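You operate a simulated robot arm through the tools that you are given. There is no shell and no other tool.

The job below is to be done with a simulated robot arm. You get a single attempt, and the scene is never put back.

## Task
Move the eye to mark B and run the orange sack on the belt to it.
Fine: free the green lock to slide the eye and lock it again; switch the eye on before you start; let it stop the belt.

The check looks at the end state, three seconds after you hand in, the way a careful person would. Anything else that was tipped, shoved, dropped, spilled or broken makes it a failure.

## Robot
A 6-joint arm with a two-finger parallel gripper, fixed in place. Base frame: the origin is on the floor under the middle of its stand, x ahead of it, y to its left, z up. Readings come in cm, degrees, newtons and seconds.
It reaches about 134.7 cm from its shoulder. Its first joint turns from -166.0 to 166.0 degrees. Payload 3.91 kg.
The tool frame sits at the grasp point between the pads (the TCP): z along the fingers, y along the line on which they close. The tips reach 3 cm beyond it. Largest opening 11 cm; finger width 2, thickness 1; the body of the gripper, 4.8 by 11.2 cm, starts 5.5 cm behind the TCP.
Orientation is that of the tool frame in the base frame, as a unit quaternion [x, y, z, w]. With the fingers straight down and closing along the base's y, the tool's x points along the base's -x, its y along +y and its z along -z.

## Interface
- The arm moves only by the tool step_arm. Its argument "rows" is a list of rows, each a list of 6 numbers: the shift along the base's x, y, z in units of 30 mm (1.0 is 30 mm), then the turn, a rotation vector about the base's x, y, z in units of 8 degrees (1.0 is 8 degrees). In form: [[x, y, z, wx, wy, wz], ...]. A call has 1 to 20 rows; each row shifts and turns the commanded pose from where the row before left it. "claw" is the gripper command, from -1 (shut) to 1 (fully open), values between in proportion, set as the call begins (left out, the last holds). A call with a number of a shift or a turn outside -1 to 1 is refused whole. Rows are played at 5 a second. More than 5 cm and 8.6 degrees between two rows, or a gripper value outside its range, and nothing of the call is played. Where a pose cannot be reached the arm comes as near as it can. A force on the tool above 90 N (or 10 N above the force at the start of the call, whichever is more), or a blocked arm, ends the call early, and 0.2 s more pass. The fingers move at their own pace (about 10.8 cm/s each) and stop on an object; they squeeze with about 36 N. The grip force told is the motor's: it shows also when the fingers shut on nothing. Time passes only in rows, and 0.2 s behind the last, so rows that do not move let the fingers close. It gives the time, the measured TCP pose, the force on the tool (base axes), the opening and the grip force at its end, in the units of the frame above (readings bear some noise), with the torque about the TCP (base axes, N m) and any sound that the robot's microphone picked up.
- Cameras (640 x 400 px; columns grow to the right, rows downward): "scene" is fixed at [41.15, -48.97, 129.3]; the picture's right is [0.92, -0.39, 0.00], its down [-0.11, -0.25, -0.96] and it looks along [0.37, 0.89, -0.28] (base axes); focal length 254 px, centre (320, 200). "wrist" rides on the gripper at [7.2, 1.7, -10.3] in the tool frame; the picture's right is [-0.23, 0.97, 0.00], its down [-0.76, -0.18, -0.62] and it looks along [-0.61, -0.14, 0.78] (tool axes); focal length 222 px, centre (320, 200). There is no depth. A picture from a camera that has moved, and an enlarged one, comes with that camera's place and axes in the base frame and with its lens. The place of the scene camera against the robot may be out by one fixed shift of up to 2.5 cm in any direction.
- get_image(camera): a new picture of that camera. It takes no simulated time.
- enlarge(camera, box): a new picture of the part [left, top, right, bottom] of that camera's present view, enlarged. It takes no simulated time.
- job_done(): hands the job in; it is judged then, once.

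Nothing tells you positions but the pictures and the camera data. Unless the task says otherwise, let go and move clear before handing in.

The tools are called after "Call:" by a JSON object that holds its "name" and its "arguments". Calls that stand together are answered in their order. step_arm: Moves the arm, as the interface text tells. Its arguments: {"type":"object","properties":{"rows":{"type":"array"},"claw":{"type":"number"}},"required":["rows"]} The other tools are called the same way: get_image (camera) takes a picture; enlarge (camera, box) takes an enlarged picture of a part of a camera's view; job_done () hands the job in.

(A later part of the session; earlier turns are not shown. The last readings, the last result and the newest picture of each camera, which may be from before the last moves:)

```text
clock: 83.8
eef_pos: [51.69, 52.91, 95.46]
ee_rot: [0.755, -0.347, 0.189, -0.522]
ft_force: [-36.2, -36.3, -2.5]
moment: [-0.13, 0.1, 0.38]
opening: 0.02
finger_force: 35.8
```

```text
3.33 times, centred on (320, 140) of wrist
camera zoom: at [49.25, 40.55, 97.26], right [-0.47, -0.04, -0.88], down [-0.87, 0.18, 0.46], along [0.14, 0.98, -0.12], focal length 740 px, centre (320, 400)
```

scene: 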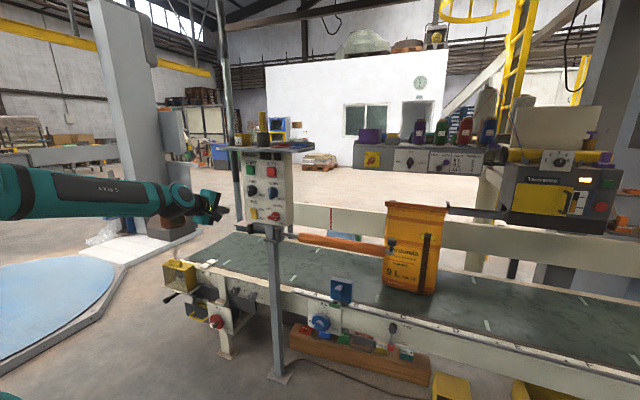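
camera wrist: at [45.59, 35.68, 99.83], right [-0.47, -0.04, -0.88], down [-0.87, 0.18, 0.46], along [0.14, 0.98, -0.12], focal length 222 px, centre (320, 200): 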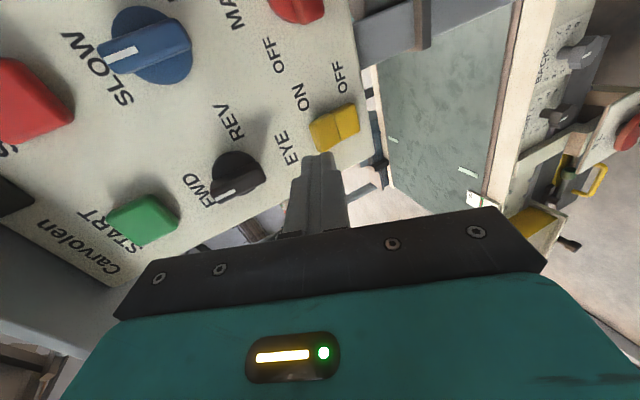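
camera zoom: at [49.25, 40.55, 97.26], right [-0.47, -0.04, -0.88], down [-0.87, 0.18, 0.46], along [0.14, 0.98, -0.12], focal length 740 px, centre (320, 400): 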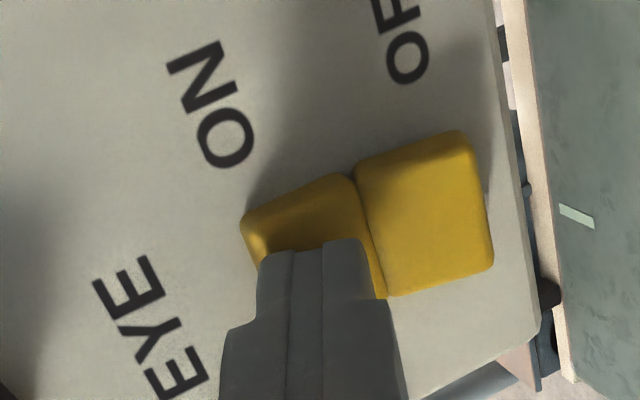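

The force jumped at the stop and the OFF half now stands out, so the rocker has tipped to ON. I'll back out and verify.

Call:
{"name": "step_arm", "arguments": {"rows": [[-0.3, -0.3, 0, 0, 0, 0], [-0.5, -0.5, 0, 0, 0, 0], [-0.5, -0.5, 0, 0, 0, 0], [-0.4, -0.4, 0, 0, 0, 0]]}}

Call:
{"name": "enlarge", "arguments": {"camera": "scene", "box": [235, 185, 285, 225]}}

Call:
{"name": "get_image", "arguments": {"camera": "wrist"}}

Call:
{"name": "get_image", "arguments": {"camera": "scene"}}

```text
clock: 84.8
eef_pos: [46.71, 48.05, 95.44]
ee_rot: [0.755, -0.347, 0.19, -0.522]
ft_force: [-0.2, -0.1, 0.2]
moment: [-0.02, -0.01, -0.01]
opening: 0.0
finger_force: 35.6
```

```text
10.00 times, centred on (260, 205) of scene
camera zoom: at [41.15, -48.97, 129.3], right [0.92, -0.39, 0.0], down [-0.11, -0.25, -0.96], along [0.37, 0.89, -0.28], focal length 2539 px, centre (920, 150)
```

zoom: 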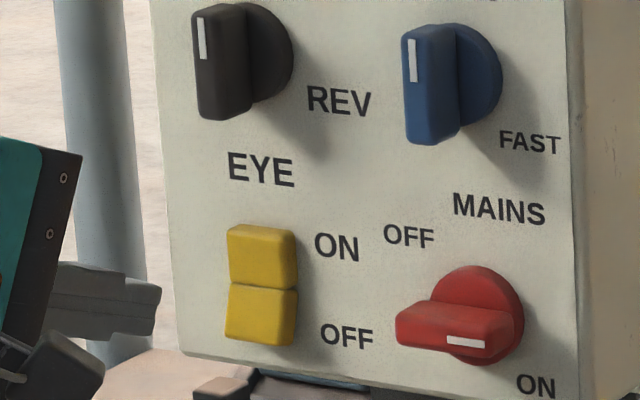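

```text
taken
camera wrist: at [44.36, 35.68, 97.24], right [-0.47, -0.04, -0.88], down [-0.87, 0.18, 0.46], along [0.14, 0.98, -0.12], focal length 222 px, centre (320, 200)
```

wrist: 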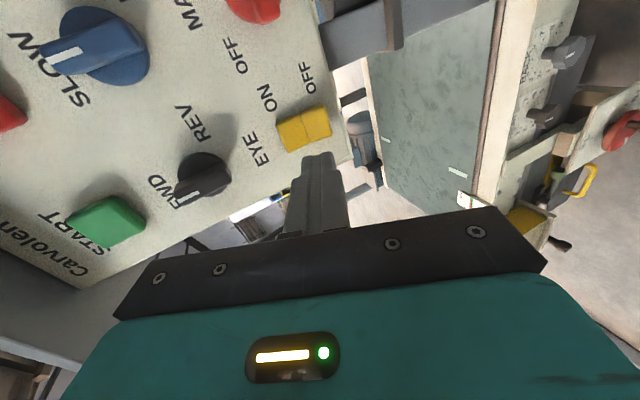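

```text
taken
```

scene: 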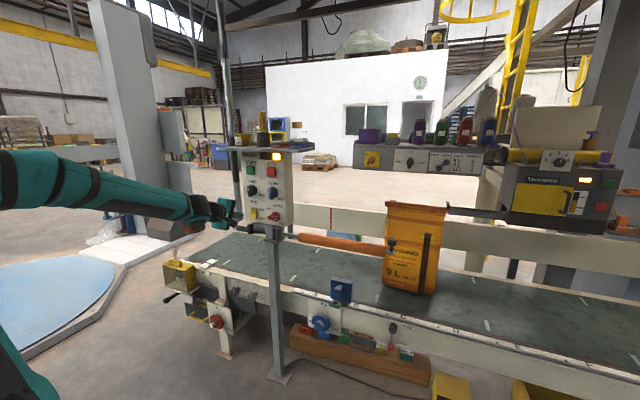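

The rocker now reads ON, and a small lamp at the panel's top is lit. I'll zoom on that lamp, the eye, and any direction arrow along the belt.

Call:
{"name": "enlarge", "arguments": {"camera": "scene", "box": [225, 135, 325, 185]}}

Call:
{"name": "enlarge", "arguments": {"camera": "scene", "box": [310, 265, 370, 315]}}

Call:
{"name": "enlarge", "arguments": {"camera": "scene", "box": [290, 195, 450, 260]}}

Call:
{"name": "enlarge", "arguments": {"camera": "scene", "box": [160, 225, 320, 340]}}

Call:
{"name": "enlarge", "arguments": {"camera": "scene", "box": [480, 250, 640, 400]}}

```text
6.40 times, centred on (275, 160) of scene
camera zoom: at [41.15, -48.97, 129.3], right [0.92, -0.39, 0.0], down [-0.11, -0.25, -0.96], along [0.37, 0.89, -0.28], focal length 1625 px, centre (608, 456)
```

zoom: 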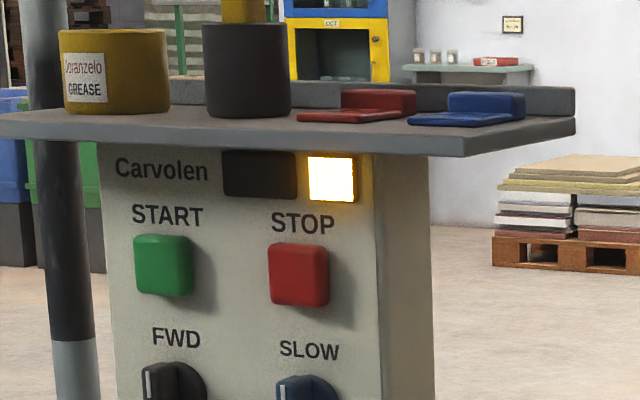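

```text
8.00 times, centred on (340, 290) of scene
camera zoom: at [41.15, -48.97, 129.3], right [0.92, -0.39, 0.0], down [-0.11, -0.25, -0.96], along [0.37, 0.89, -0.28], focal length 2031 px, centre (160, -520)
```

zoom: 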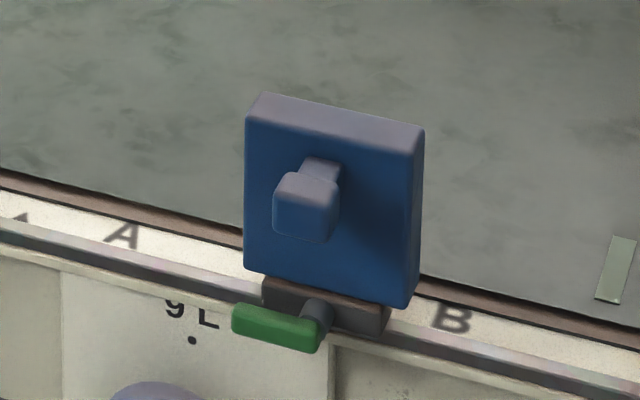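

```text
4.00 times, centred on (370, 228) of scene
camera zoom: at [41.15, -48.97, 129.3], right [0.92, -0.39, 0.0], down [-0.11, -0.25, -0.96], along [0.37, 0.89, -0.28], focal length 1015 px, centre (120, 90)
```

zoom: 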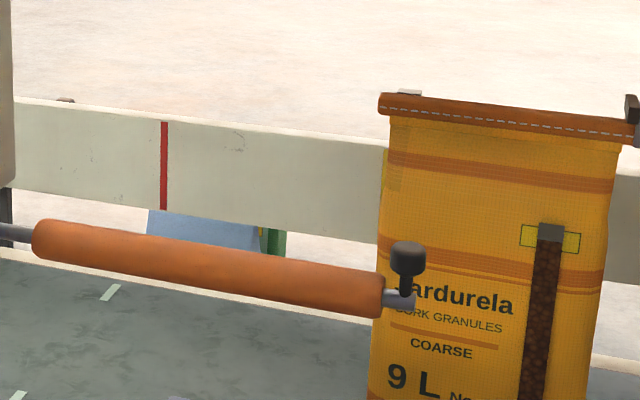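

```text
3.48 times, centred on (240, 282) of scene
camera zoom: at [41.15, -48.97, 129.3], right [0.92, -0.39, 0.0], down [-0.11, -0.25, -0.96], along [0.37, 0.89, -0.28], focal length 883 px, centre (598, -87)
```

zoom: 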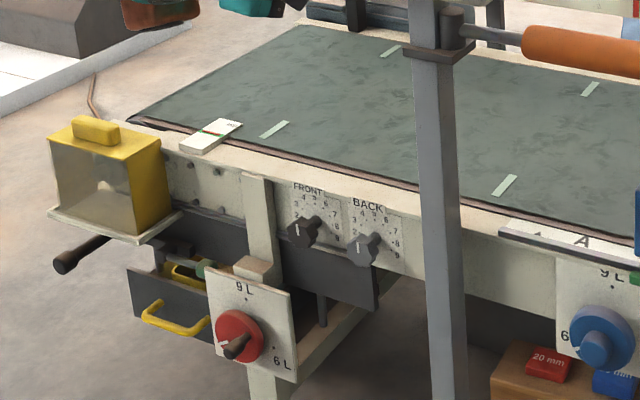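

```text
2.67 times, centred on (560, 325) of scene
camera zoom: at [41.15, -48.97, 129.3], right [0.92, -0.39, 0.0], down [-0.11, -0.25, -0.96], along [0.37, 0.89, -0.28], focal length 677 px, centre (-320, -133)
```

zoom: 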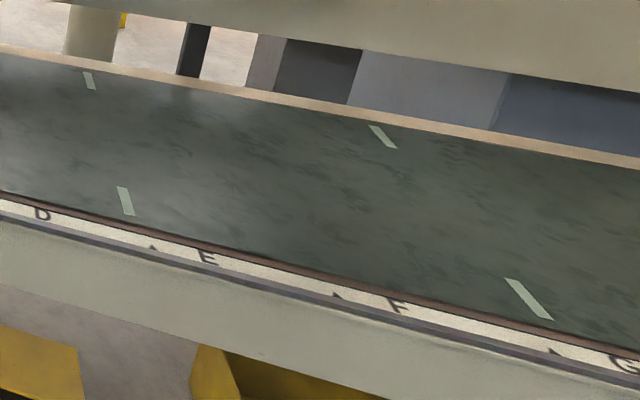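

The eye lamp is lit and the lock is down. Before starting I want to know the belt's direction and what stands near the sack, so I'll look closely at the sack's top and the machine's arm.

Call:
{"name": "enlarge", "arguments": {"camera": "scene", "box": [430, 190, 530, 250]}}

Call:
{"name": "enlarge", "arguments": {"camera": "scene", "box": [440, 198, 465, 218]}}

Call:
{"name": "enlarge", "arguments": {"camera": "scene", "box": [375, 195, 415, 225]}}

```text
6.40 times, centred on (480, 220) of scene
camera zoom: at [41.15, -48.97, 129.3], right [0.92, -0.39, 0.0], down [-0.11, -0.25, -0.96], along [0.37, 0.89, -0.28], focal length 1625 px, centre (-704, 72)
```

zoom: 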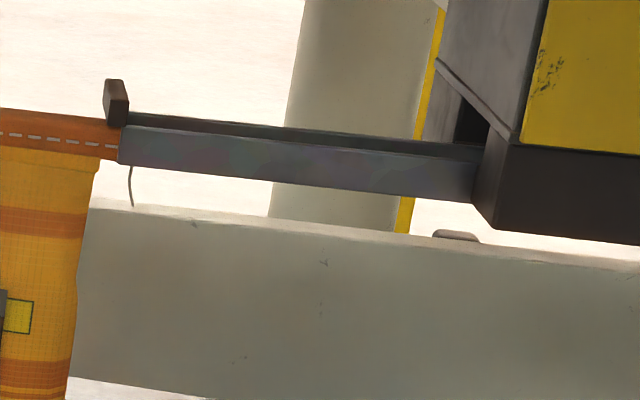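

```text
16.00 times, centred on (452, 208) of scene
camera zoom: at [41.15, -48.97, 129.3], right [0.92, -0.39, 0.0], down [-0.11, -0.25, -0.96], along [0.37, 0.89, -0.28], focal length 4062 px, centre (-1800, 72)
```

zoom: 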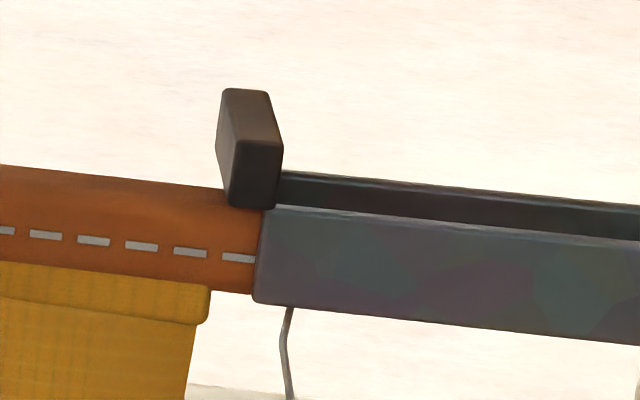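

```text
13.33 times, centred on (395, 210) of scene
camera zoom: at [41.15, -48.97, 129.3], right [0.92, -0.39, 0.0], down [-0.11, -0.25, -0.96], along [0.37, 0.89, -0.28], focal length 3385 px, centre (-680, 67)
```

zoom: 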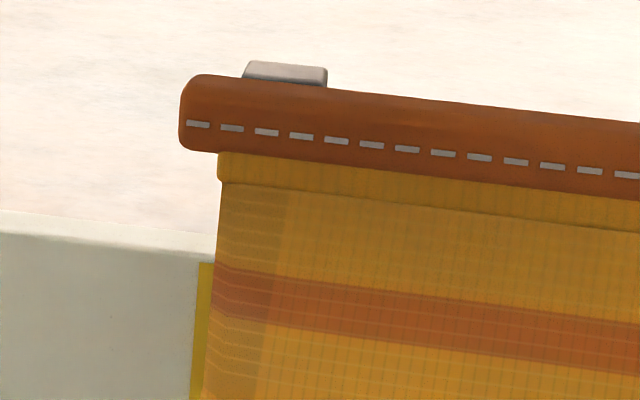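

The sack's hem sits in the mouth of the sewing machine's in-feed guide, so forward should feed right, into the machine; the sack must go left to B, so I'll select REV. First I'll measure the direction knob precisely from two wrist positions.

Call:
{"name": "enlarge", "arguments": {"camera": "wrist", "box": [140, 120, 280, 220]}}

Call:
{"name": "step_arm", "arguments": {"rows": [[-0.2, -0.2, 0.8, 0, 0, 0], [-0.2, -0.2, 0.8, 0, 0, 0], [-0.2, -0.2, 0.8, 0, 0, 0], [0, 0, 0.8, 0, 0, 0]]}}

Call:
{"name": "get_image", "arguments": {"camera": "wrist"}}

Call:
{"name": "enlarge", "arguments": {"camera": "wrist", "box": [200, 80, 340, 180]}}

```text
4.00 times, centred on (210, 170) of wrist
camera zoom: at [44.36, 35.68, 97.24], right [-0.47, -0.04, -0.88], down [-0.87, 0.18, 0.46], along [0.14, 0.98, -0.12], focal length 888 px, centre (760, 320)
```

zoom: 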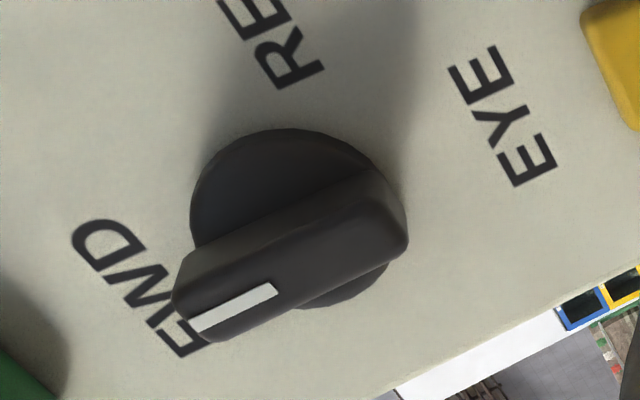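

```text
clock: 85.8
eef_pos: [44.81, 46.39, 105.07]
ee_rot: [0.756, -0.346, 0.19, -0.523]
ft_force: [1.2, -0.4, -0.3]
moment: [0.02, 0.0, 0.02]
opening: 0.03
finger_force: 36.0
```

```text
taken
camera wrist: at [42.47, 33.93, 106.81], right [-0.47, -0.04, -0.88], down [-0.87, 0.18, 0.46], along [0.14, 0.98, -0.12], focal length 222 px, centre (320, 200)
```

wrist: 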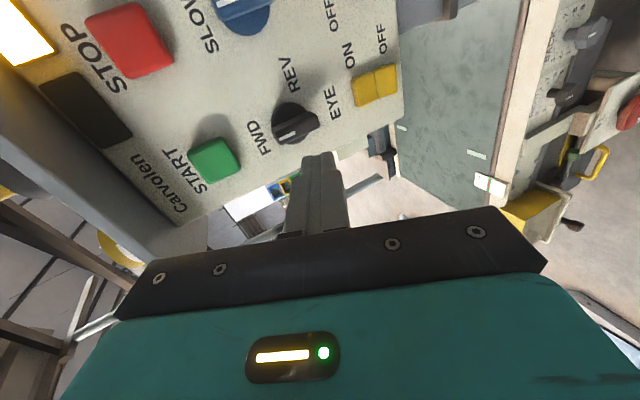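

```text
4.00 times, centred on (270, 130) of wrist
camera zoom: at [42.47, 33.93, 106.81], right [-0.47, -0.04, -0.88], down [-0.87, 0.18, 0.46], along [0.14, 0.98, -0.12], focal length 888 px, centre (520, 480)
```

zoom: 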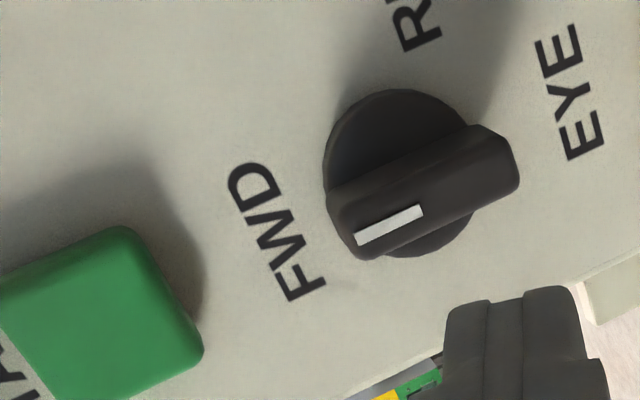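

The knob's centre is about s = -0.95, z = 103, with its blade front at p ≈ 74.7. I'll bring the fingertip in to the left of the blade's upper half.

Call:
{"name": "step_arm", "arguments": {"rows": [[-0.33, 0.33, 0.12, 0, 0, 0], [-0.33, 0.33, 0.11, 0, 0, 0], [0.47, 0.47, 0, 0, 0, 0], [0.47, 0.47, 0, 0, 0, 0], [0.47, 0.47, 0, 0, 0, 0], [0.25, 0.25, 0, 0, 0, 0]]}}

Call:
{"name": "enlarge", "arguments": {"camera": "wrist", "box": [220, 60, 400, 200]}}

Call:
{"name": "enlarge", "arguments": {"camera": "scene", "box": [215, 160, 295, 220]}}

```text
clock: 87.2
eef_pos: [47.78, 53.22, 105.81]
ee_rot: [0.755, -0.348, 0.19, -0.522]
ft_force: [1.0, 0.1, -0.5]
moment: [0.0, 0.02, -0.02]
opening: 0.0
finger_force: 36.3
```

```text
2.86 times, centred on (310, 130) of wrist
camera zoom: at [45.43, 40.86, 107.57], right [-0.47, -0.04, -0.88], down [-0.87, 0.18, 0.46], along [0.14, 0.98, -0.12], focal length 635 px, centre (349, 400)
```

zoom: 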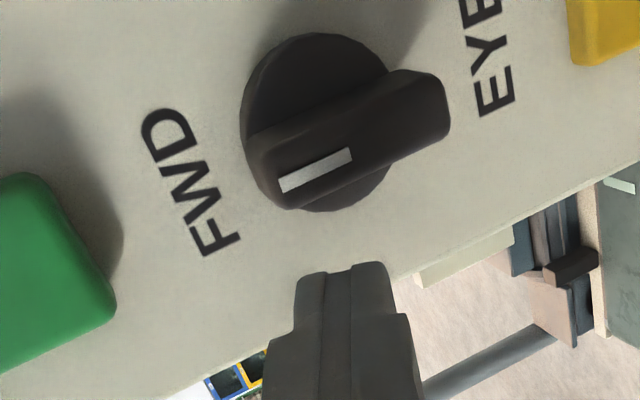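

```text
6.67 times, centred on (255, 190) of scene
camera zoom: at [41.15, -48.97, 129.3], right [0.92, -0.39, 0.0], down [-0.11, -0.25, -0.96], along [0.37, 0.89, -0.28], focal length 1692 px, centre (753, 267)
```

zoom: 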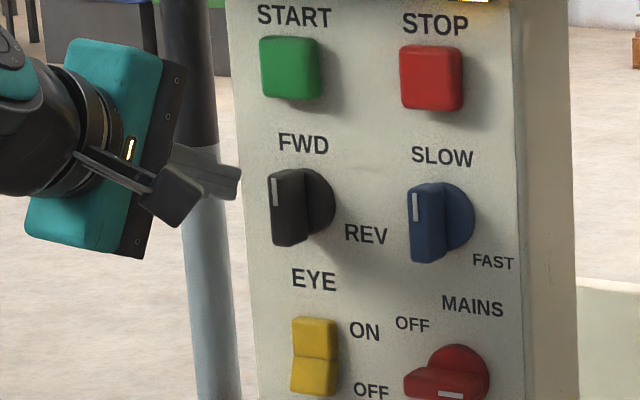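

The fingertip is level with the blade's upper half. I'll go in 1.3 cm beside the blade, then push right.

Call:
{"name": "step_arm", "arguments": {"rows": [[0.15, 0.15, 0.1, 0, 0, 0], [0.15, 0.15, 0, 0, 0, 0]]}}

Call:
{"name": "step_arm", "arguments": {"rows": [[0.1, -0.1, 0.0, 0, 0, 0], [0.1, -0.1, 0.0, 0, 0, 0], [0.1, -0.1, 0.03, 0, 0, 0], [0.1, -0.1, 0.03, 0, 0, 0]]}}

Call:
{"name": "enlarge", "arguments": {"camera": "wrist", "box": [220, 60, 400, 200]}}

Call:
{"name": "enlarge", "arguments": {"camera": "scene", "box": [225, 165, 285, 210]}}

```text
clock: 87.8
eef_pos: [48.83, 54.12, 106.14]
ee_rot: [0.755, -0.348, 0.19, -0.522]
ft_force: [-0.4, 0.0, -0.7]
moment: [-0.01, 0.01, 0.01]
opening: 0.0
finger_force: 35.5
```

```text
clock: 88.8
eef_pos: [50.0, 53.06, 106.38]
ee_rot: [0.755, -0.347, 0.189, -0.523]
ft_force: [-3.7, 2.0, 5.6]
moment: [0.11, -0.01, 0.11]
opening: 0.0
finger_force: 35.8
```

```text
2.86 times, centred on (310, 130) of wrist
camera zoom: at [47.56, 40.62, 108.04], right [-0.47, -0.04, -0.88], down [-0.87, 0.18, 0.46], along [0.14, 0.98, -0.12], focal length 635 px, centre (349, 400)
```

zoom: 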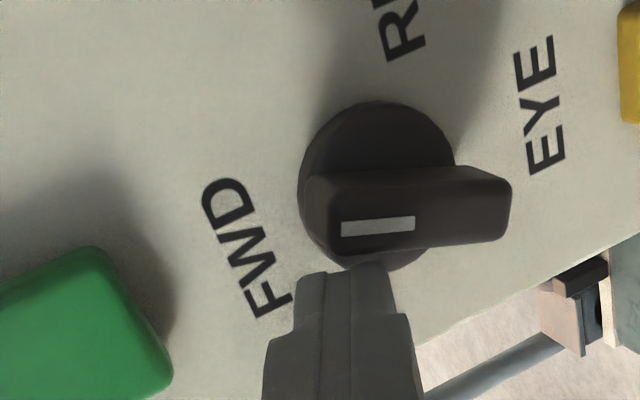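

```text
8.89 times, centred on (255, 188) of scene
camera zoom: at [41.15, -48.97, 129.3], right [0.92, -0.39, 0.0], down [-0.11, -0.25, -0.96], along [0.37, 0.89, -0.28], focal length 2256 px, centre (898, 311)
```

zoom: 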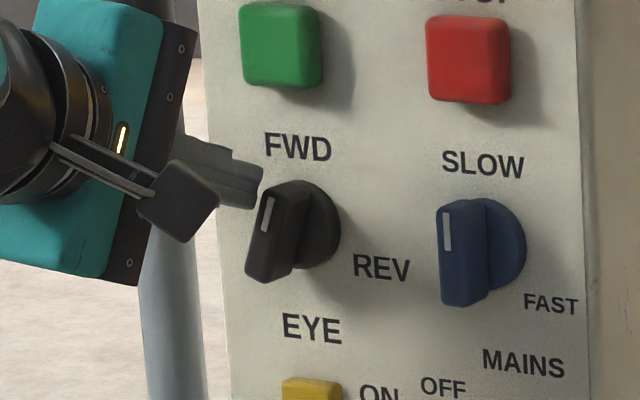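

The knob is turning clockwise. I'll follow the arc over the top.

Call:
{"name": "step_arm", "arguments": {"rows": [[0.0707, -0.0707, 0.056, 0, 0, 0], [0.0707, -0.0707, 0.056, 0, 0, 0], [0.0707, -0.0707, 0.056, 0, 0, 0]]}}

Call:
{"name": "enlarge", "arguments": {"camera": "scene", "box": [225, 165, 285, 210]}}

Call:
{"name": "step_arm", "arguments": {"rows": [[0.0786, -0.0786, -0.01, 0, 0, 0], [0.0786, -0.0786, -0.02, 0, 0, 0], [0.0786, -0.0786, -0.03, 0, 0, 0]]}}

Call:
{"name": "enlarge", "arguments": {"camera": "scene", "box": [225, 165, 285, 210]}}

Call:
{"name": "enlarge", "arguments": {"camera": "wrist", "box": [220, 60, 400, 200]}}

```text
clock: 89.6
eef_pos: [50.59, 52.24, 106.71]
ee_rot: [0.755, -0.348, 0.189, -0.522]
ft_force: [0.0, -0.4, 0.3]
moment: [-0.01, 0.0, 0.01]
opening: 0.0
finger_force: 35.9
```

```text
8.89 times, centred on (255, 188) of scene
camera zoom: at [41.15, -48.97, 129.3], right [0.92, -0.39, 0.0], down [-0.11, -0.25, -0.96], along [0.37, 0.89, -0.28], focal length 2256 px, centre (898, 311)
```

zoom: 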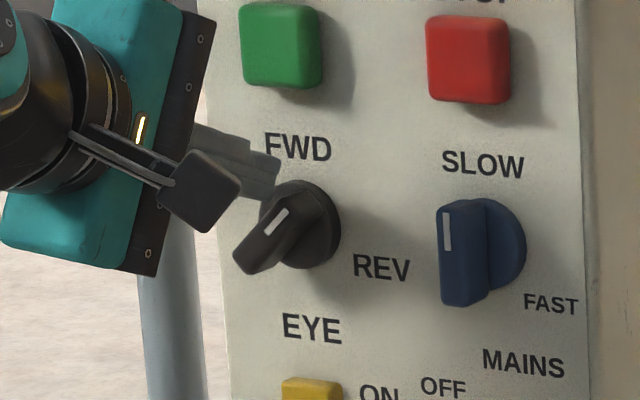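

```text
clock: 90.4
eef_pos: [51.42, 51.57, 106.45]
ee_rot: [0.755, -0.348, 0.19, -0.522]
ft_force: [0.0, 0.3, 0.7]
moment: [0.01, -0.03, 0.0]
opening: 0.0
finger_force: 36.7
```

```text
8.89 times, centred on (255, 188) of scene
camera zoom: at [41.15, -48.97, 129.3], right [0.92, -0.39, 0.0], down [-0.11, -0.25, -0.96], along [0.37, 0.89, -0.28], focal length 2256 px, centre (898, 311)
```

zoom: 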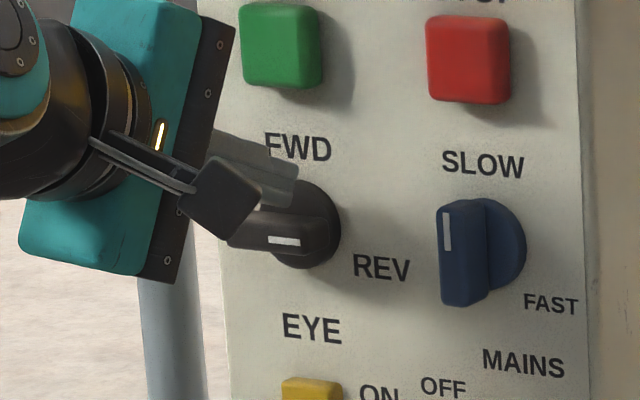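

```text
2.86 times, centred on (310, 130) of wrist
camera zoom: at [48.96, 39.26, 108.33], right [-0.47, -0.04, -0.88], down [-0.87, 0.18, 0.46], along [0.14, 0.98, -0.12], focal length 635 px, centre (349, 400)
```

zoom: 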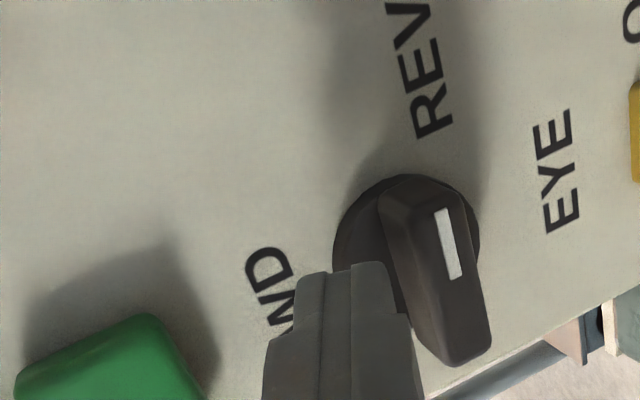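

The knob has clicked over: its white mark now points at REV. I'll back out and confirm.

Call:
{"name": "step_arm", "arguments": {"rows": [[-0.2, -0.2, 0.1, 0, 0, 0], [-0.5, -0.5, 0.0, 0, 0, 0], [-0.5, -0.5, 0.0, 0, 0, 0], [-0.5, -0.5, 0.0, 0, 0, 0]]}}

Call:
{"name": "enlarge", "arguments": {"camera": "scene", "box": [225, 140, 325, 230]}}

Call:
{"name": "get_image", "arguments": {"camera": "wrist"}}

```text
clock: 91.4
eef_pos: [46.3, 46.68, 106.83]
ee_rot: [0.755, -0.348, 0.189, -0.523]
ft_force: [-0.6, -0.3, -0.3]
moment: [0.02, 0.03, 0.0]
opening: 0.0
finger_force: 35.5
```

```text
4.44 times, centred on (275, 185) of scene
camera zoom: at [41.15, -48.97, 129.3], right [0.92, -0.39, 0.0], down [-0.11, -0.25, -0.96], along [0.37, 0.89, -0.28], focal length 1128 px, centre (520, 267)
```

zoom: 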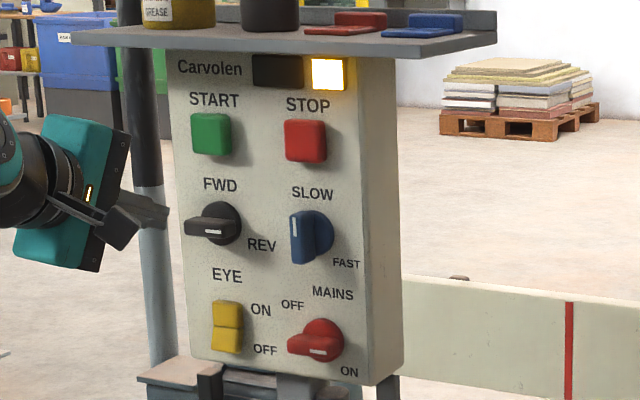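

```text
taken
camera wrist: at [44.01, 34.14, 108.59], right [-0.47, -0.04, -0.88], down [-0.87, 0.18, 0.46], along [0.14, 0.98, -0.12], focal length 222 px, centre (320, 200)
```

wrist: 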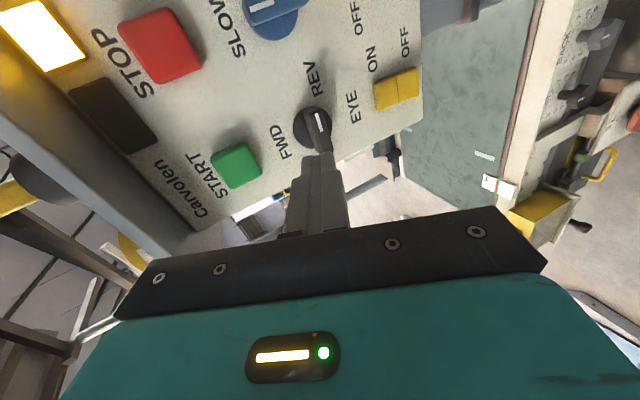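

REV is set. Before pressing START I'll check how far the shelf above the panel projects, so the gripper body clears it.

Call:
{"name": "enlarge", "arguments": {"camera": "wrist", "box": [0, 60, 260, 280]}}

Call:
{"name": "enlarge", "arguments": {"camera": "scene", "box": [225, 130, 325, 165]}}

```text
1.82 times, centred on (130, 170) of wrist
camera zoom: at [44.01, 34.14, 108.59], right [-0.47, -0.04, -0.88], down [-0.87, 0.18, 0.46], along [0.14, 0.98, -0.12], focal length 404 px, centre (666, 254)
```

zoom: 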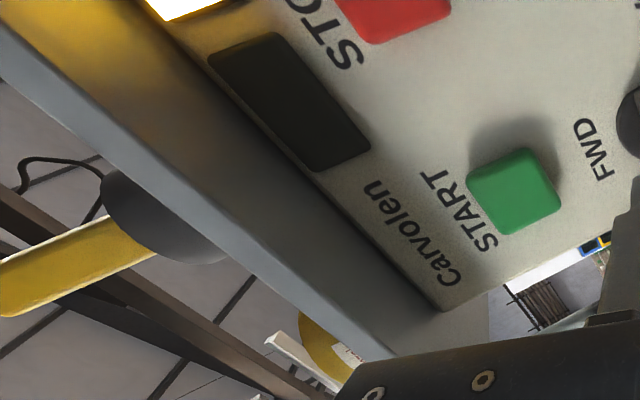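

```text
6.40 times, centred on (275, 148) of scene
camera zoom: at [41.15, -48.97, 129.3], right [0.92, -0.39, 0.0], down [-0.11, -0.25, -0.96], along [0.37, 0.89, -0.28], focal length 1625 px, centre (608, 536)
```

zoom: 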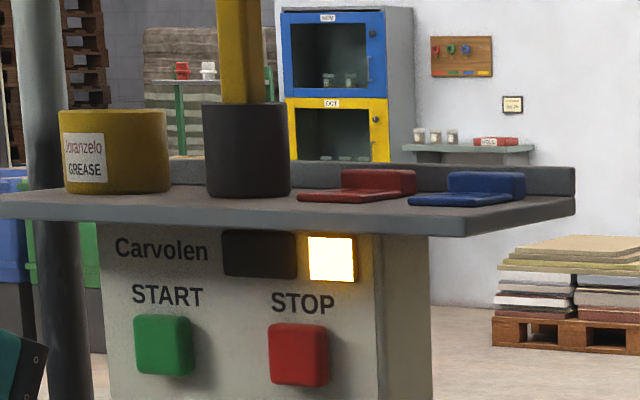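

The shelf overhangs to p ≈ 72 at z ≈ 119; my gripper body stays in front of and below that if I press the button's lower half. I'll line up with START.

Call:
{"name": "step_arm", "arguments": {"rows": [[-0.02, 0.02, 0.68, 0, 0, 0], [-0.02, 0.02, 0.66, 0, 0, 0], [0.55, 0.55, 0, 0, 0, 0], [0.55, 0.55, 0, 0, 0, 0]]}}

Call:
{"name": "get_image", "arguments": {"camera": "wrist"}}

Call:
{"name": "enlarge", "arguments": {"camera": "scene", "box": [225, 130, 315, 200]}}

```text
clock: 92.4
eef_pos: [49.45, 49.95, 111.06]
ee_rot: [0.755, -0.348, 0.19, -0.522]
ft_force: [0.5, 0.5, 1.4]
moment: [-0.02, 0.01, 0.02]
opening: 0.0
finger_force: 35.6
```

```text
taken
camera wrist: at [47.07, 37.58, 112.73], right [-0.47, -0.04, -0.88], down [-0.87, 0.18, 0.46], along [0.14, 0.98, -0.12], focal length 222 px, centre (320, 200)
```

wrist: 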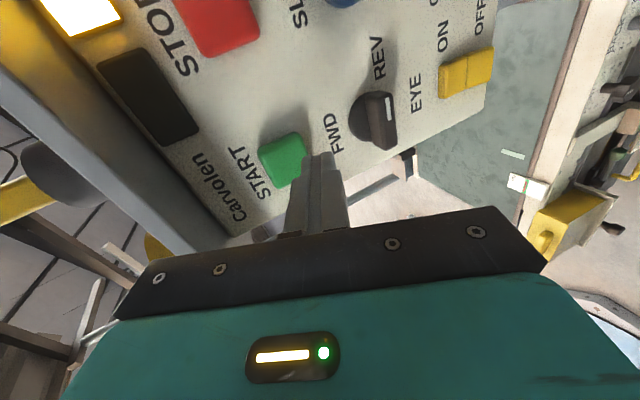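

```text
5.71 times, centred on (270, 165) of scene
camera zoom: at [41.15, -48.97, 129.3], right [0.92, -0.39, 0.0], down [-0.11, -0.25, -0.96], along [0.37, 0.89, -0.28], focal length 1451 px, centre (606, 400)
```

zoom: 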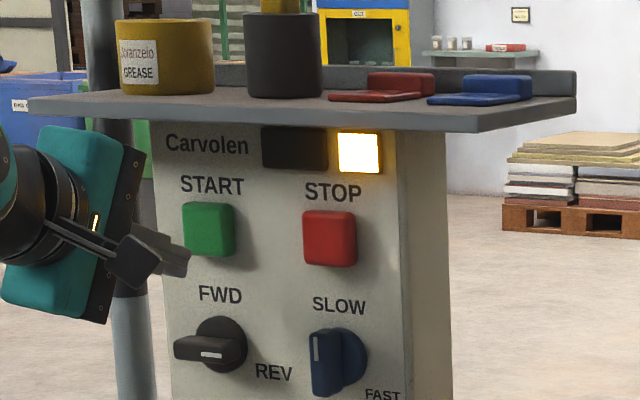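

The tip is aimed at START's lower half; I'll raise 5 mm and approach to contact.

Call:
{"name": "step_arm", "arguments": {"rows": [[0, 0, 0.15, 0, 0, 0], [0.1, 0.1, 0, 0, 0, 0], [0.1, 0.1, 0, 0, 0, 0], [0.1, 0.1, 0, 0, 0, 0], [0.1, 0.1, 0, 0, 0, 0]]}}

Call:
{"name": "enlarge", "arguments": {"camera": "scene", "box": [235, 135, 295, 185]}}

Call:
{"name": "enlarge", "arguments": {"camera": "wrist", "box": [240, 100, 380, 200]}}

```text
clock: 93.6
eef_pos: [50.58, 51.15, 111.42]
ee_rot: [0.755, -0.348, 0.189, -0.522]
ft_force: [0.6, -0.4, 0.0]
moment: [-0.02, 0.0, 0.0]
opening: 0.0
finger_force: 36.2
```

```text
8.00 times, centred on (265, 160) of scene
camera zoom: at [41.15, -48.97, 129.3], right [0.92, -0.39, 0.0], down [-0.11, -0.25, -0.96], along [0.37, 0.89, -0.28], focal length 2031 px, centre (760, 520)
```

zoom: 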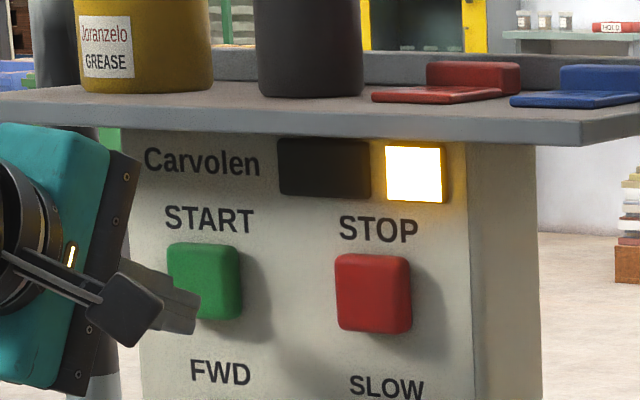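

```text
4.00 times, centred on (310, 150) of wrist
camera zoom: at [48.27, 38.71, 113.16], right [-0.47, -0.04, -0.88], down [-0.87, 0.18, 0.46], along [0.14, 0.98, -0.12], focal length 888 px, centre (360, 400)
```

zoom: 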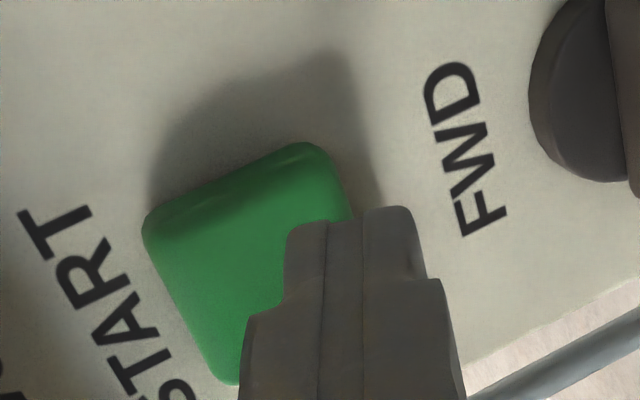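

Alignment is fine. Pressing in small steps now.

Call:
{"name": "step_arm", "arguments": {"rows": [[0.08, 0.08, 0.03, 0, 0, 0], [0.08, 0.08, 0, 0, 0, 0]]}}

Call:
{"name": "enlarge", "arguments": {"camera": "scene", "box": [235, 135, 295, 185]}}

```text
clock: 94.2
eef_pos: [51.06, 51.64, 111.4]
ee_rot: [0.755, -0.348, 0.19, -0.522]
ft_force: [-0.1, 0.1, -1.1]
moment: [0.01, 0.02, -0.02]
opening: 0.0
finger_force: 36.1
```

```text
8.00 times, centred on (265, 160) of scene
camera zoom: at [41.15, -48.97, 129.3], right [0.92, -0.39, 0.0], down [-0.11, -0.25, -0.96], along [0.37, 0.89, -0.28], focal length 2031 px, centre (760, 520)
```

zoom: 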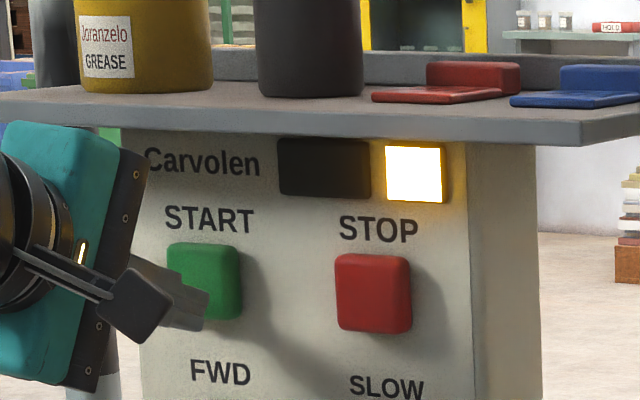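

Call:
{"name": "step_arm", "arguments": {"rows": [[0.07, 0.07, 0, 0, 0, 0], [0.07, 0.07, 0, 0, 0, 0]]}}

Call:
{"name": "enlarge", "arguments": {"camera": "scene", "box": [235, 135, 295, 185]}}

Call:
{"name": "get_image", "arguments": {"camera": "scene"}}

```text
clock: 94.8
eef_pos: [51.57, 51.94, 111.44]
ee_rot: [0.755, -0.348, 0.19, -0.522]
ft_force: [-1.1, 0.9, -0.2]
moment: [-0.01, -0.01, 0.02]
opening: 0.0
finger_force: 36.0
```

```text
8.00 times, centred on (265, 160) of scene
camera zoom: at [41.15, -48.97, 129.3], right [0.92, -0.39, 0.0], down [-0.11, -0.25, -0.96], along [0.37, 0.89, -0.28], focal length 2031 px, centre (760, 520)
```

zoom: 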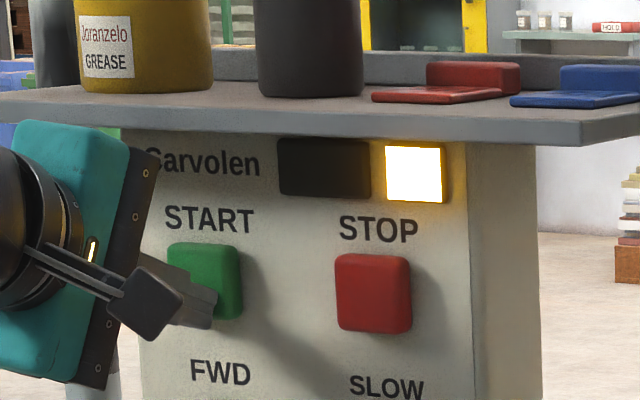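

```text
taken
```

scene: 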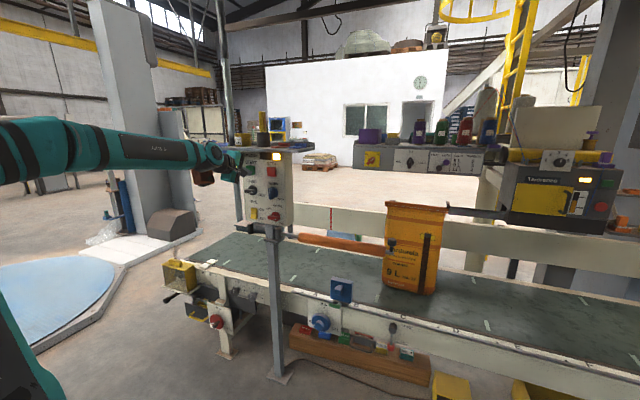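

Call:
{"name": "step_arm", "arguments": {"rows": [[0.06, 0.06, 0, 0, 0, 0], [0.06, 0.06, 0, 0, 0, 0]]}}

Call:
{"name": "enlarge", "arguments": {"camera": "scene", "box": [235, 135, 295, 185]}}

Call:
{"name": "enlarge", "arguments": {"camera": "scene", "box": [310, 190, 470, 310]}}

```text
clock: 95.4
eef_pos: [51.89, 52.34, 111.41]
ee_rot: [0.755, -0.348, 0.19, -0.523]
ft_force: [-3.1, -3.9, 0.1]
moment: [-0.01, 0.02, 0.03]
opening: 0.03
finger_force: 35.6
heard: click
```

```text
8.00 times, centred on (265, 160) of scene
camera zoom: at [41.15, -48.97, 129.3], right [0.92, -0.39, 0.0], down [-0.11, -0.25, -0.96], along [0.37, 0.89, -0.28], focal length 2031 px, centre (760, 520)
```

zoom: 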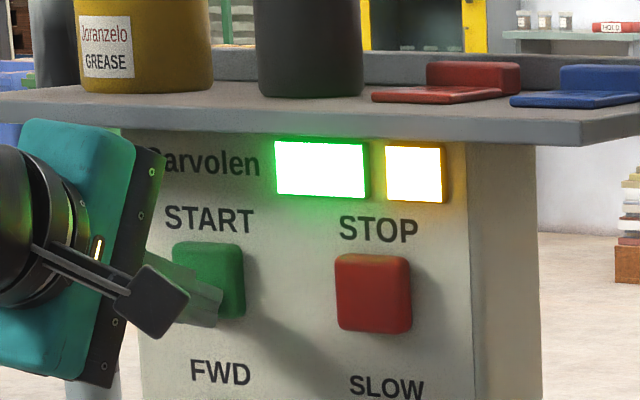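

```text
3.33 times, centred on (390, 250) of scene
camera zoom: at [41.15, -48.97, 129.3], right [0.92, -0.39, 0.0], down [-0.11, -0.25, -0.96], along [0.37, 0.89, -0.28], focal length 846 px, centre (87, 33)
```

zoom: 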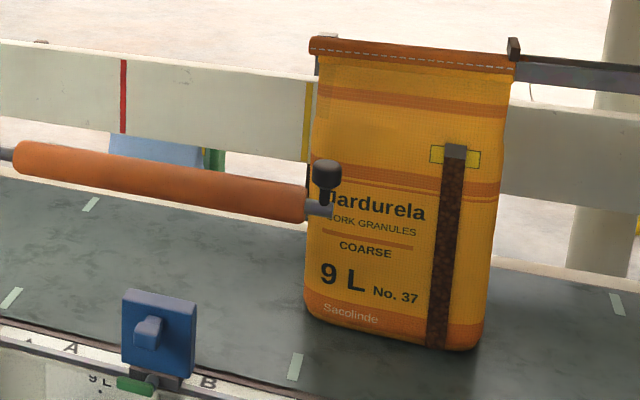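

A click and a green lamp: the belt is running. I'll retract at once and watch which way the sack goes.

Call:
{"name": "step_arm", "arguments": {"rows": [[-0.5, -0.5, 0, 0, 0, 0]]}}

Call:
{"name": "enlarge", "arguments": {"camera": "scene", "box": [310, 190, 470, 310]}}

```text
clock: 95.8
eef_pos: [50.39, 50.87, 111.23]
ee_rot: [0.755, -0.348, 0.19, -0.522]
ft_force: [0.0, -0.6, 0.9]
moment: [0.03, -0.02, 0.01]
opening: 0.03
finger_force: 36.1
```

```text
3.33 times, centred on (390, 250) of scene
camera zoom: at [41.15, -48.97, 129.3], right [0.92, -0.39, 0.0], down [-0.11, -0.25, -0.96], along [0.37, 0.89, -0.28], focal length 846 px, centre (87, 33)
```

zoom: 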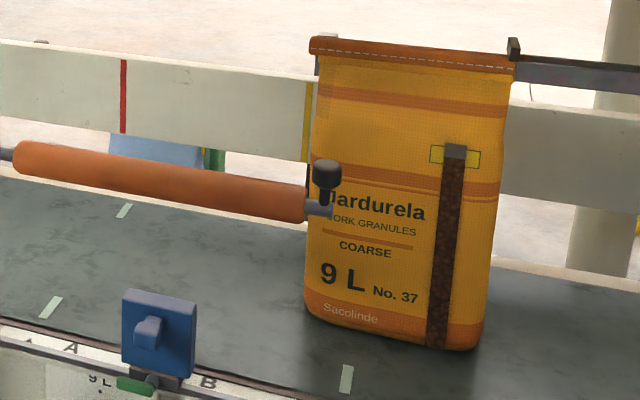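

The belt marks run right and the sack is not moving with them, so REV is the wrong way. I'll press STOP at once.

Call:
{"name": "step_arm", "arguments": {"rows": [[0.76, -0.76, 0, 0, 0, 0], [0.76, -0.76, 0, 0, 0, 0], [0.8, -0.7, 0, 0, 0, 0], [0.4, 0.4, 0, 0, 0, 0], [0.15, 0.15, 0, 0, 0, 0]]}}

Call:
{"name": "enlarge", "arguments": {"camera": "scene", "box": [235, 135, 315, 195]}}

Call:
{"name": "enlarge", "arguments": {"camera": "scene", "box": [310, 190, 470, 310]}}

```text
clock: 97.0
eef_pos: [58.99, 45.83, 111.53]
ee_rot: [0.756, -0.348, 0.188, -0.522]
ft_force: [-11.3, -10.7, -7.0]
moment: [-0.23, 0.18, 0.02]
opening: 0.0
finger_force: 36.0
heard: click
```

```text
6.67 times, centred on (275, 165) of scene
camera zoom: at [41.15, -48.97, 129.3], right [0.92, -0.39, 0.0], down [-0.11, -0.25, -0.96], along [0.37, 0.89, -0.28], focal length 1692 px, centre (620, 433)
```

zoom: 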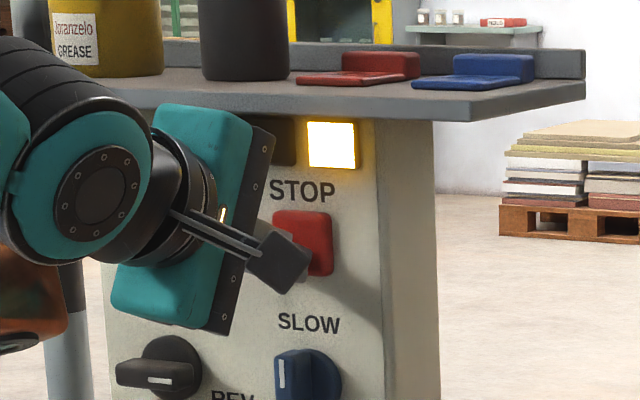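

```text
3.33 times, centred on (390, 250) of scene
camera zoom: at [41.15, -48.97, 129.3], right [0.92, -0.39, 0.0], down [-0.11, -0.25, -0.96], along [0.37, 0.89, -0.28], focal length 846 px, centre (87, 33)
```

zoom: 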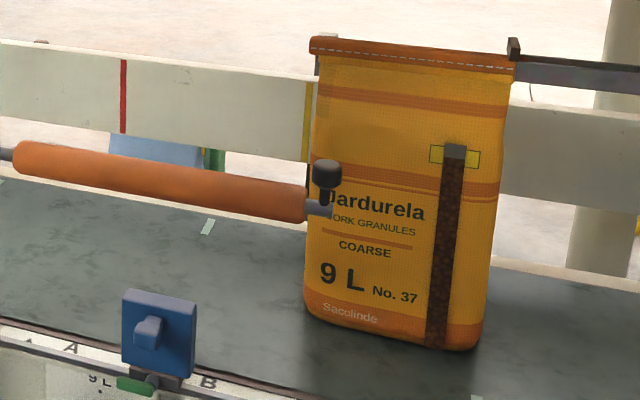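

Stopped: the green lamp is out, and the sack and eye are exactly where they were. So FWD must be leftward; I'll set the knob back to FWD by pushing its left end down.

Call:
{"name": "step_arm", "arguments": {"rows": [[-0.6, -0.6, 0, 0, 0, 0], [-0.8, -0.8, 0, 0, 0, 0], [-0.2, -0.2, 0, 0, 0, 0], [-0.93, 0.93, -0.5, 0, 0, 0], [-0.93, 0.93, -0.5, 0, 0, 0], [-0.93, 0.93, -0.5, 0, 0, 0]]}}

Call:
{"name": "get_image", "arguments": {"camera": "wrist"}}

Call:
{"name": "get_image", "arguments": {"camera": "scene"}}

```text
clock: 98.4
eef_pos: [45.87, 49.66, 107.06]
ee_rot: [0.756, -0.347, 0.189, -0.522]
ft_force: [0.2, -0.7, -0.4]
moment: [0.05, -0.01, 0.01]
opening: 0.01
finger_force: 36.0
```

```text
taken
camera wrist: at [43.53, 37.21, 108.78], right [-0.47, -0.04, -0.88], down [-0.87, 0.18, 0.46], along [0.14, 0.98, -0.12], focal length 222 px, centre (320, 200)
```

wrist: 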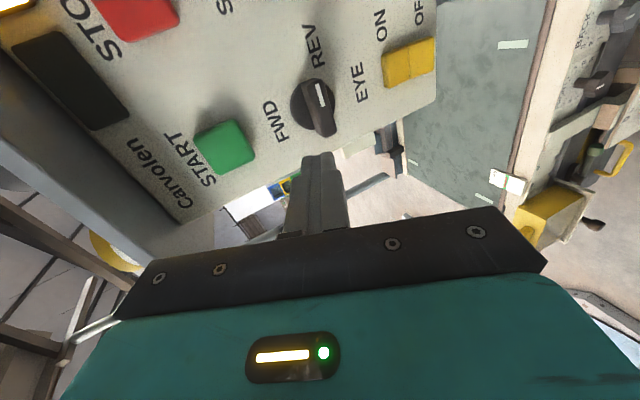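

```text
taken
```

scene: 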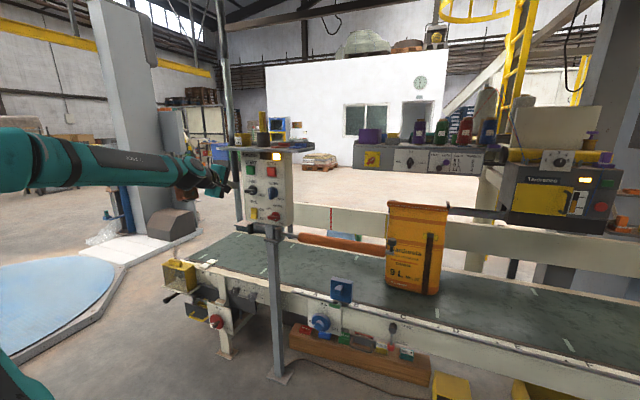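

The sack looks very slightly shifted; I'll zoom to check whether the belt is truly stopped.

Call:
{"name": "enlarge", "arguments": {"camera": "scene", "box": [310, 190, 470, 310]}}

Call:
{"name": "enlarge", "arguments": {"camera": "scene", "box": [235, 135, 315, 195]}}

Call:
{"name": "step_arm", "arguments": {"rows": [[0, 0, 0, 0, 0, 0], [0, 0, 0, 0, 0, 0]]}}

Call:
{"name": "enlarge", "arguments": {"camera": "scene", "box": [310, 190, 470, 310]}}

```text
3.33 times, centred on (390, 250) of scene
camera zoom: at [41.15, -48.97, 129.3], right [0.92, -0.39, 0.0], down [-0.11, -0.25, -0.96], along [0.37, 0.89, -0.28], focal length 846 px, centre (87, 33)
```

zoom: 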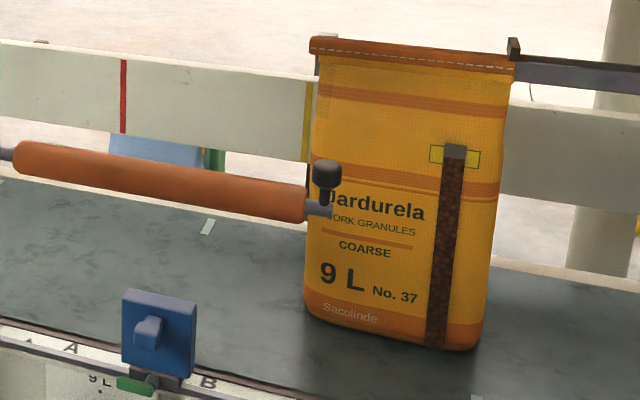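

```text
6.67 times, centred on (275, 165) of scene
camera zoom: at [41.15, -48.97, 129.3], right [0.92, -0.39, 0.0], down [-0.11, -0.25, -0.96], along [0.37, 0.89, -0.28], focal length 1692 px, centre (620, 433)
```

zoom: 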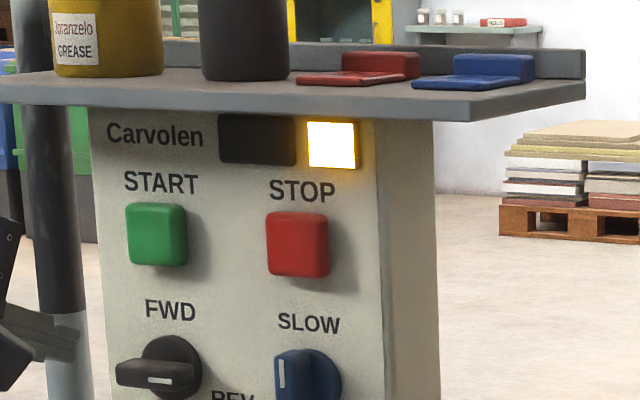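

```text
clock: 99.0
eef_pos: [45.99, 49.5, 106.88]
ee_rot: [0.756, -0.348, 0.189, -0.522]
ft_force: [0.8, 0.5, -0.5]
moment: [0.01, -0.01, 0.01]
opening: 0.0
finger_force: 35.9
```

```text
3.33 times, centred on (390, 250) of scene
camera zoom: at [41.15, -48.97, 129.3], right [0.92, -0.39, 0.0], down [-0.11, -0.25, -0.96], along [0.37, 0.89, -0.28], focal length 846 px, centre (87, 33)
```

zoom: 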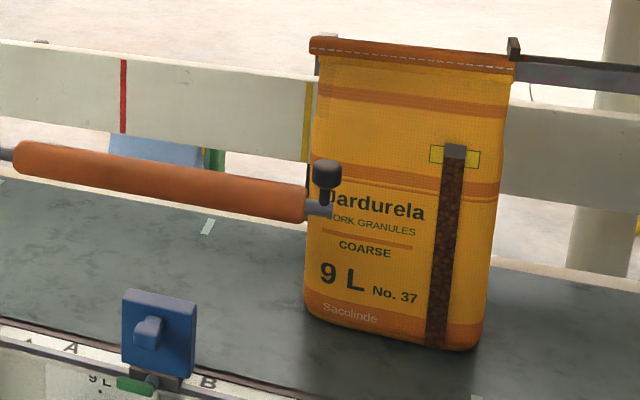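

The belt is stopped; the sack was only drawn about 1 cm right before the guide held it, and it still stands straight. I'll now go in above the knob's left end and push it down toward FWD.

Call:
{"name": "step_arm", "arguments": {"rows": [[0.42, 0.45, 0, 0, 0, 0], [0.42, 0.45, 0, 0, 0, 0], [0.36, 0.38, 0, 0, 0, 0]]}}

Call:
{"name": "enlarge", "arguments": {"camera": "scene", "box": [225, 165, 285, 210]}}

Call:
{"name": "enlarge", "arguments": {"camera": "wrist", "box": [220, 60, 400, 200]}}

```text
clock: 99.8
eef_pos: [49.65, 53.43, 107.03]
ee_rot: [0.755, -0.347, 0.189, -0.523]
ft_force: [0.1, -0.1, 0.4]
moment: [0.0, 0.01, 0.0]
opening: 0.03
finger_force: 36.4
```

```text
8.89 times, centred on (255, 188) of scene
camera zoom: at [41.15, -48.97, 129.3], right [0.92, -0.39, 0.0], down [-0.11, -0.25, -0.96], along [0.37, 0.89, -0.28], focal length 2256 px, centre (898, 311)
```

zoom: 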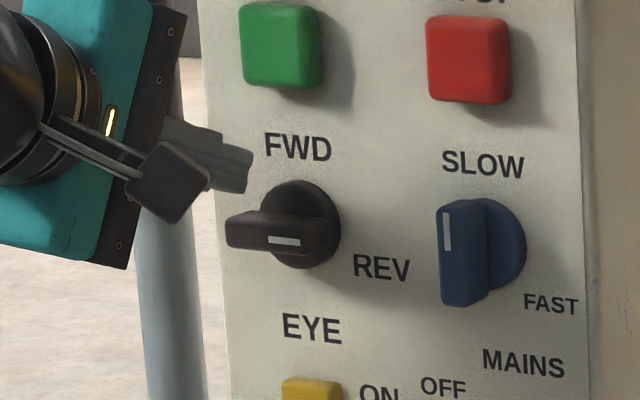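

```text
2.86 times, centred on (310, 130) of wrist
camera zoom: at [47.22, 40.94, 108.74], right [-0.47, -0.04, -0.88], down [-0.87, 0.18, 0.46], along [0.14, 0.98, -0.12], focal length 635 px, centre (349, 400)
```

zoom: 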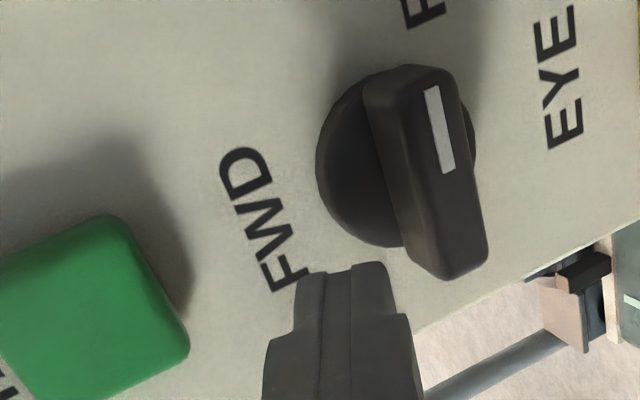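

The finger is just above the knob's left end. Pushing down along the arc.

Call:
{"name": "step_arm", "arguments": {"rows": [[-0.014, 0.014, -0.133, 0, 0, 0], [-0.014, 0.014, -0.133, 0, 0, 0], [-0.014, 0.014, -0.133, 0, 0, 0], [-0.047, 0.047, -0.117, 0, 0, 0], [-0.047, 0.047, -0.117, 0, 0, 0]]}}

Call:
{"name": "enlarge", "arguments": {"camera": "scene", "box": [225, 165, 285, 210]}}

Call:
{"name": "enlarge", "arguments": {"camera": "wrist", "box": [220, 60, 400, 200]}}

```text
clock: 101.0
eef_pos: [49.16, 53.77, 105.1]
ee_rot: [0.756, -0.348, 0.189, -0.522]
ft_force: [0.7, 0.1, -0.1]
moment: [-0.02, -0.01, 0.0]
opening: 0.02
finger_force: 36.5
```

```text
8.89 times, centred on (255, 188) of scene
camera zoom: at [41.15, -48.97, 129.3], right [0.92, -0.39, 0.0], down [-0.11, -0.25, -0.96], along [0.37, 0.89, -0.28], focal length 2256 px, centre (898, 311)
```

zoom: 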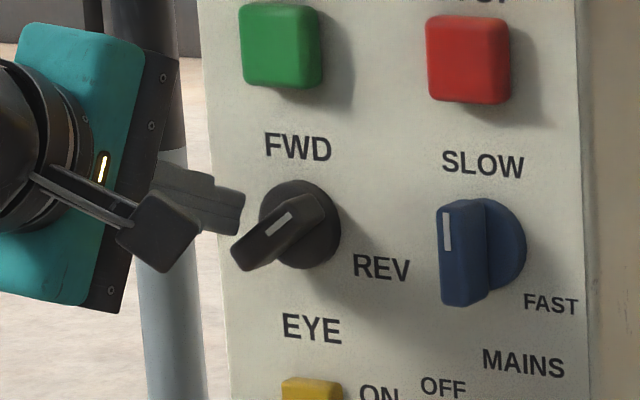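

```text
2.86 times, centred on (310, 130) of wrist
camera zoom: at [46.76, 41.31, 106.77], right [-0.47, -0.04, -0.88], down [-0.87, 0.18, 0.46], along [0.14, 0.98, -0.12], focal length 635 px, centre (349, 400)
```

zoom: 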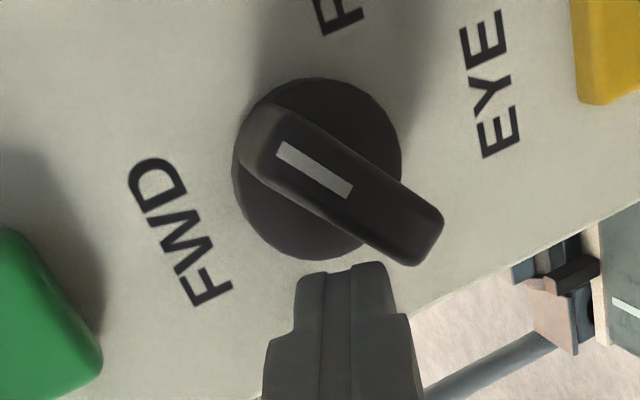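

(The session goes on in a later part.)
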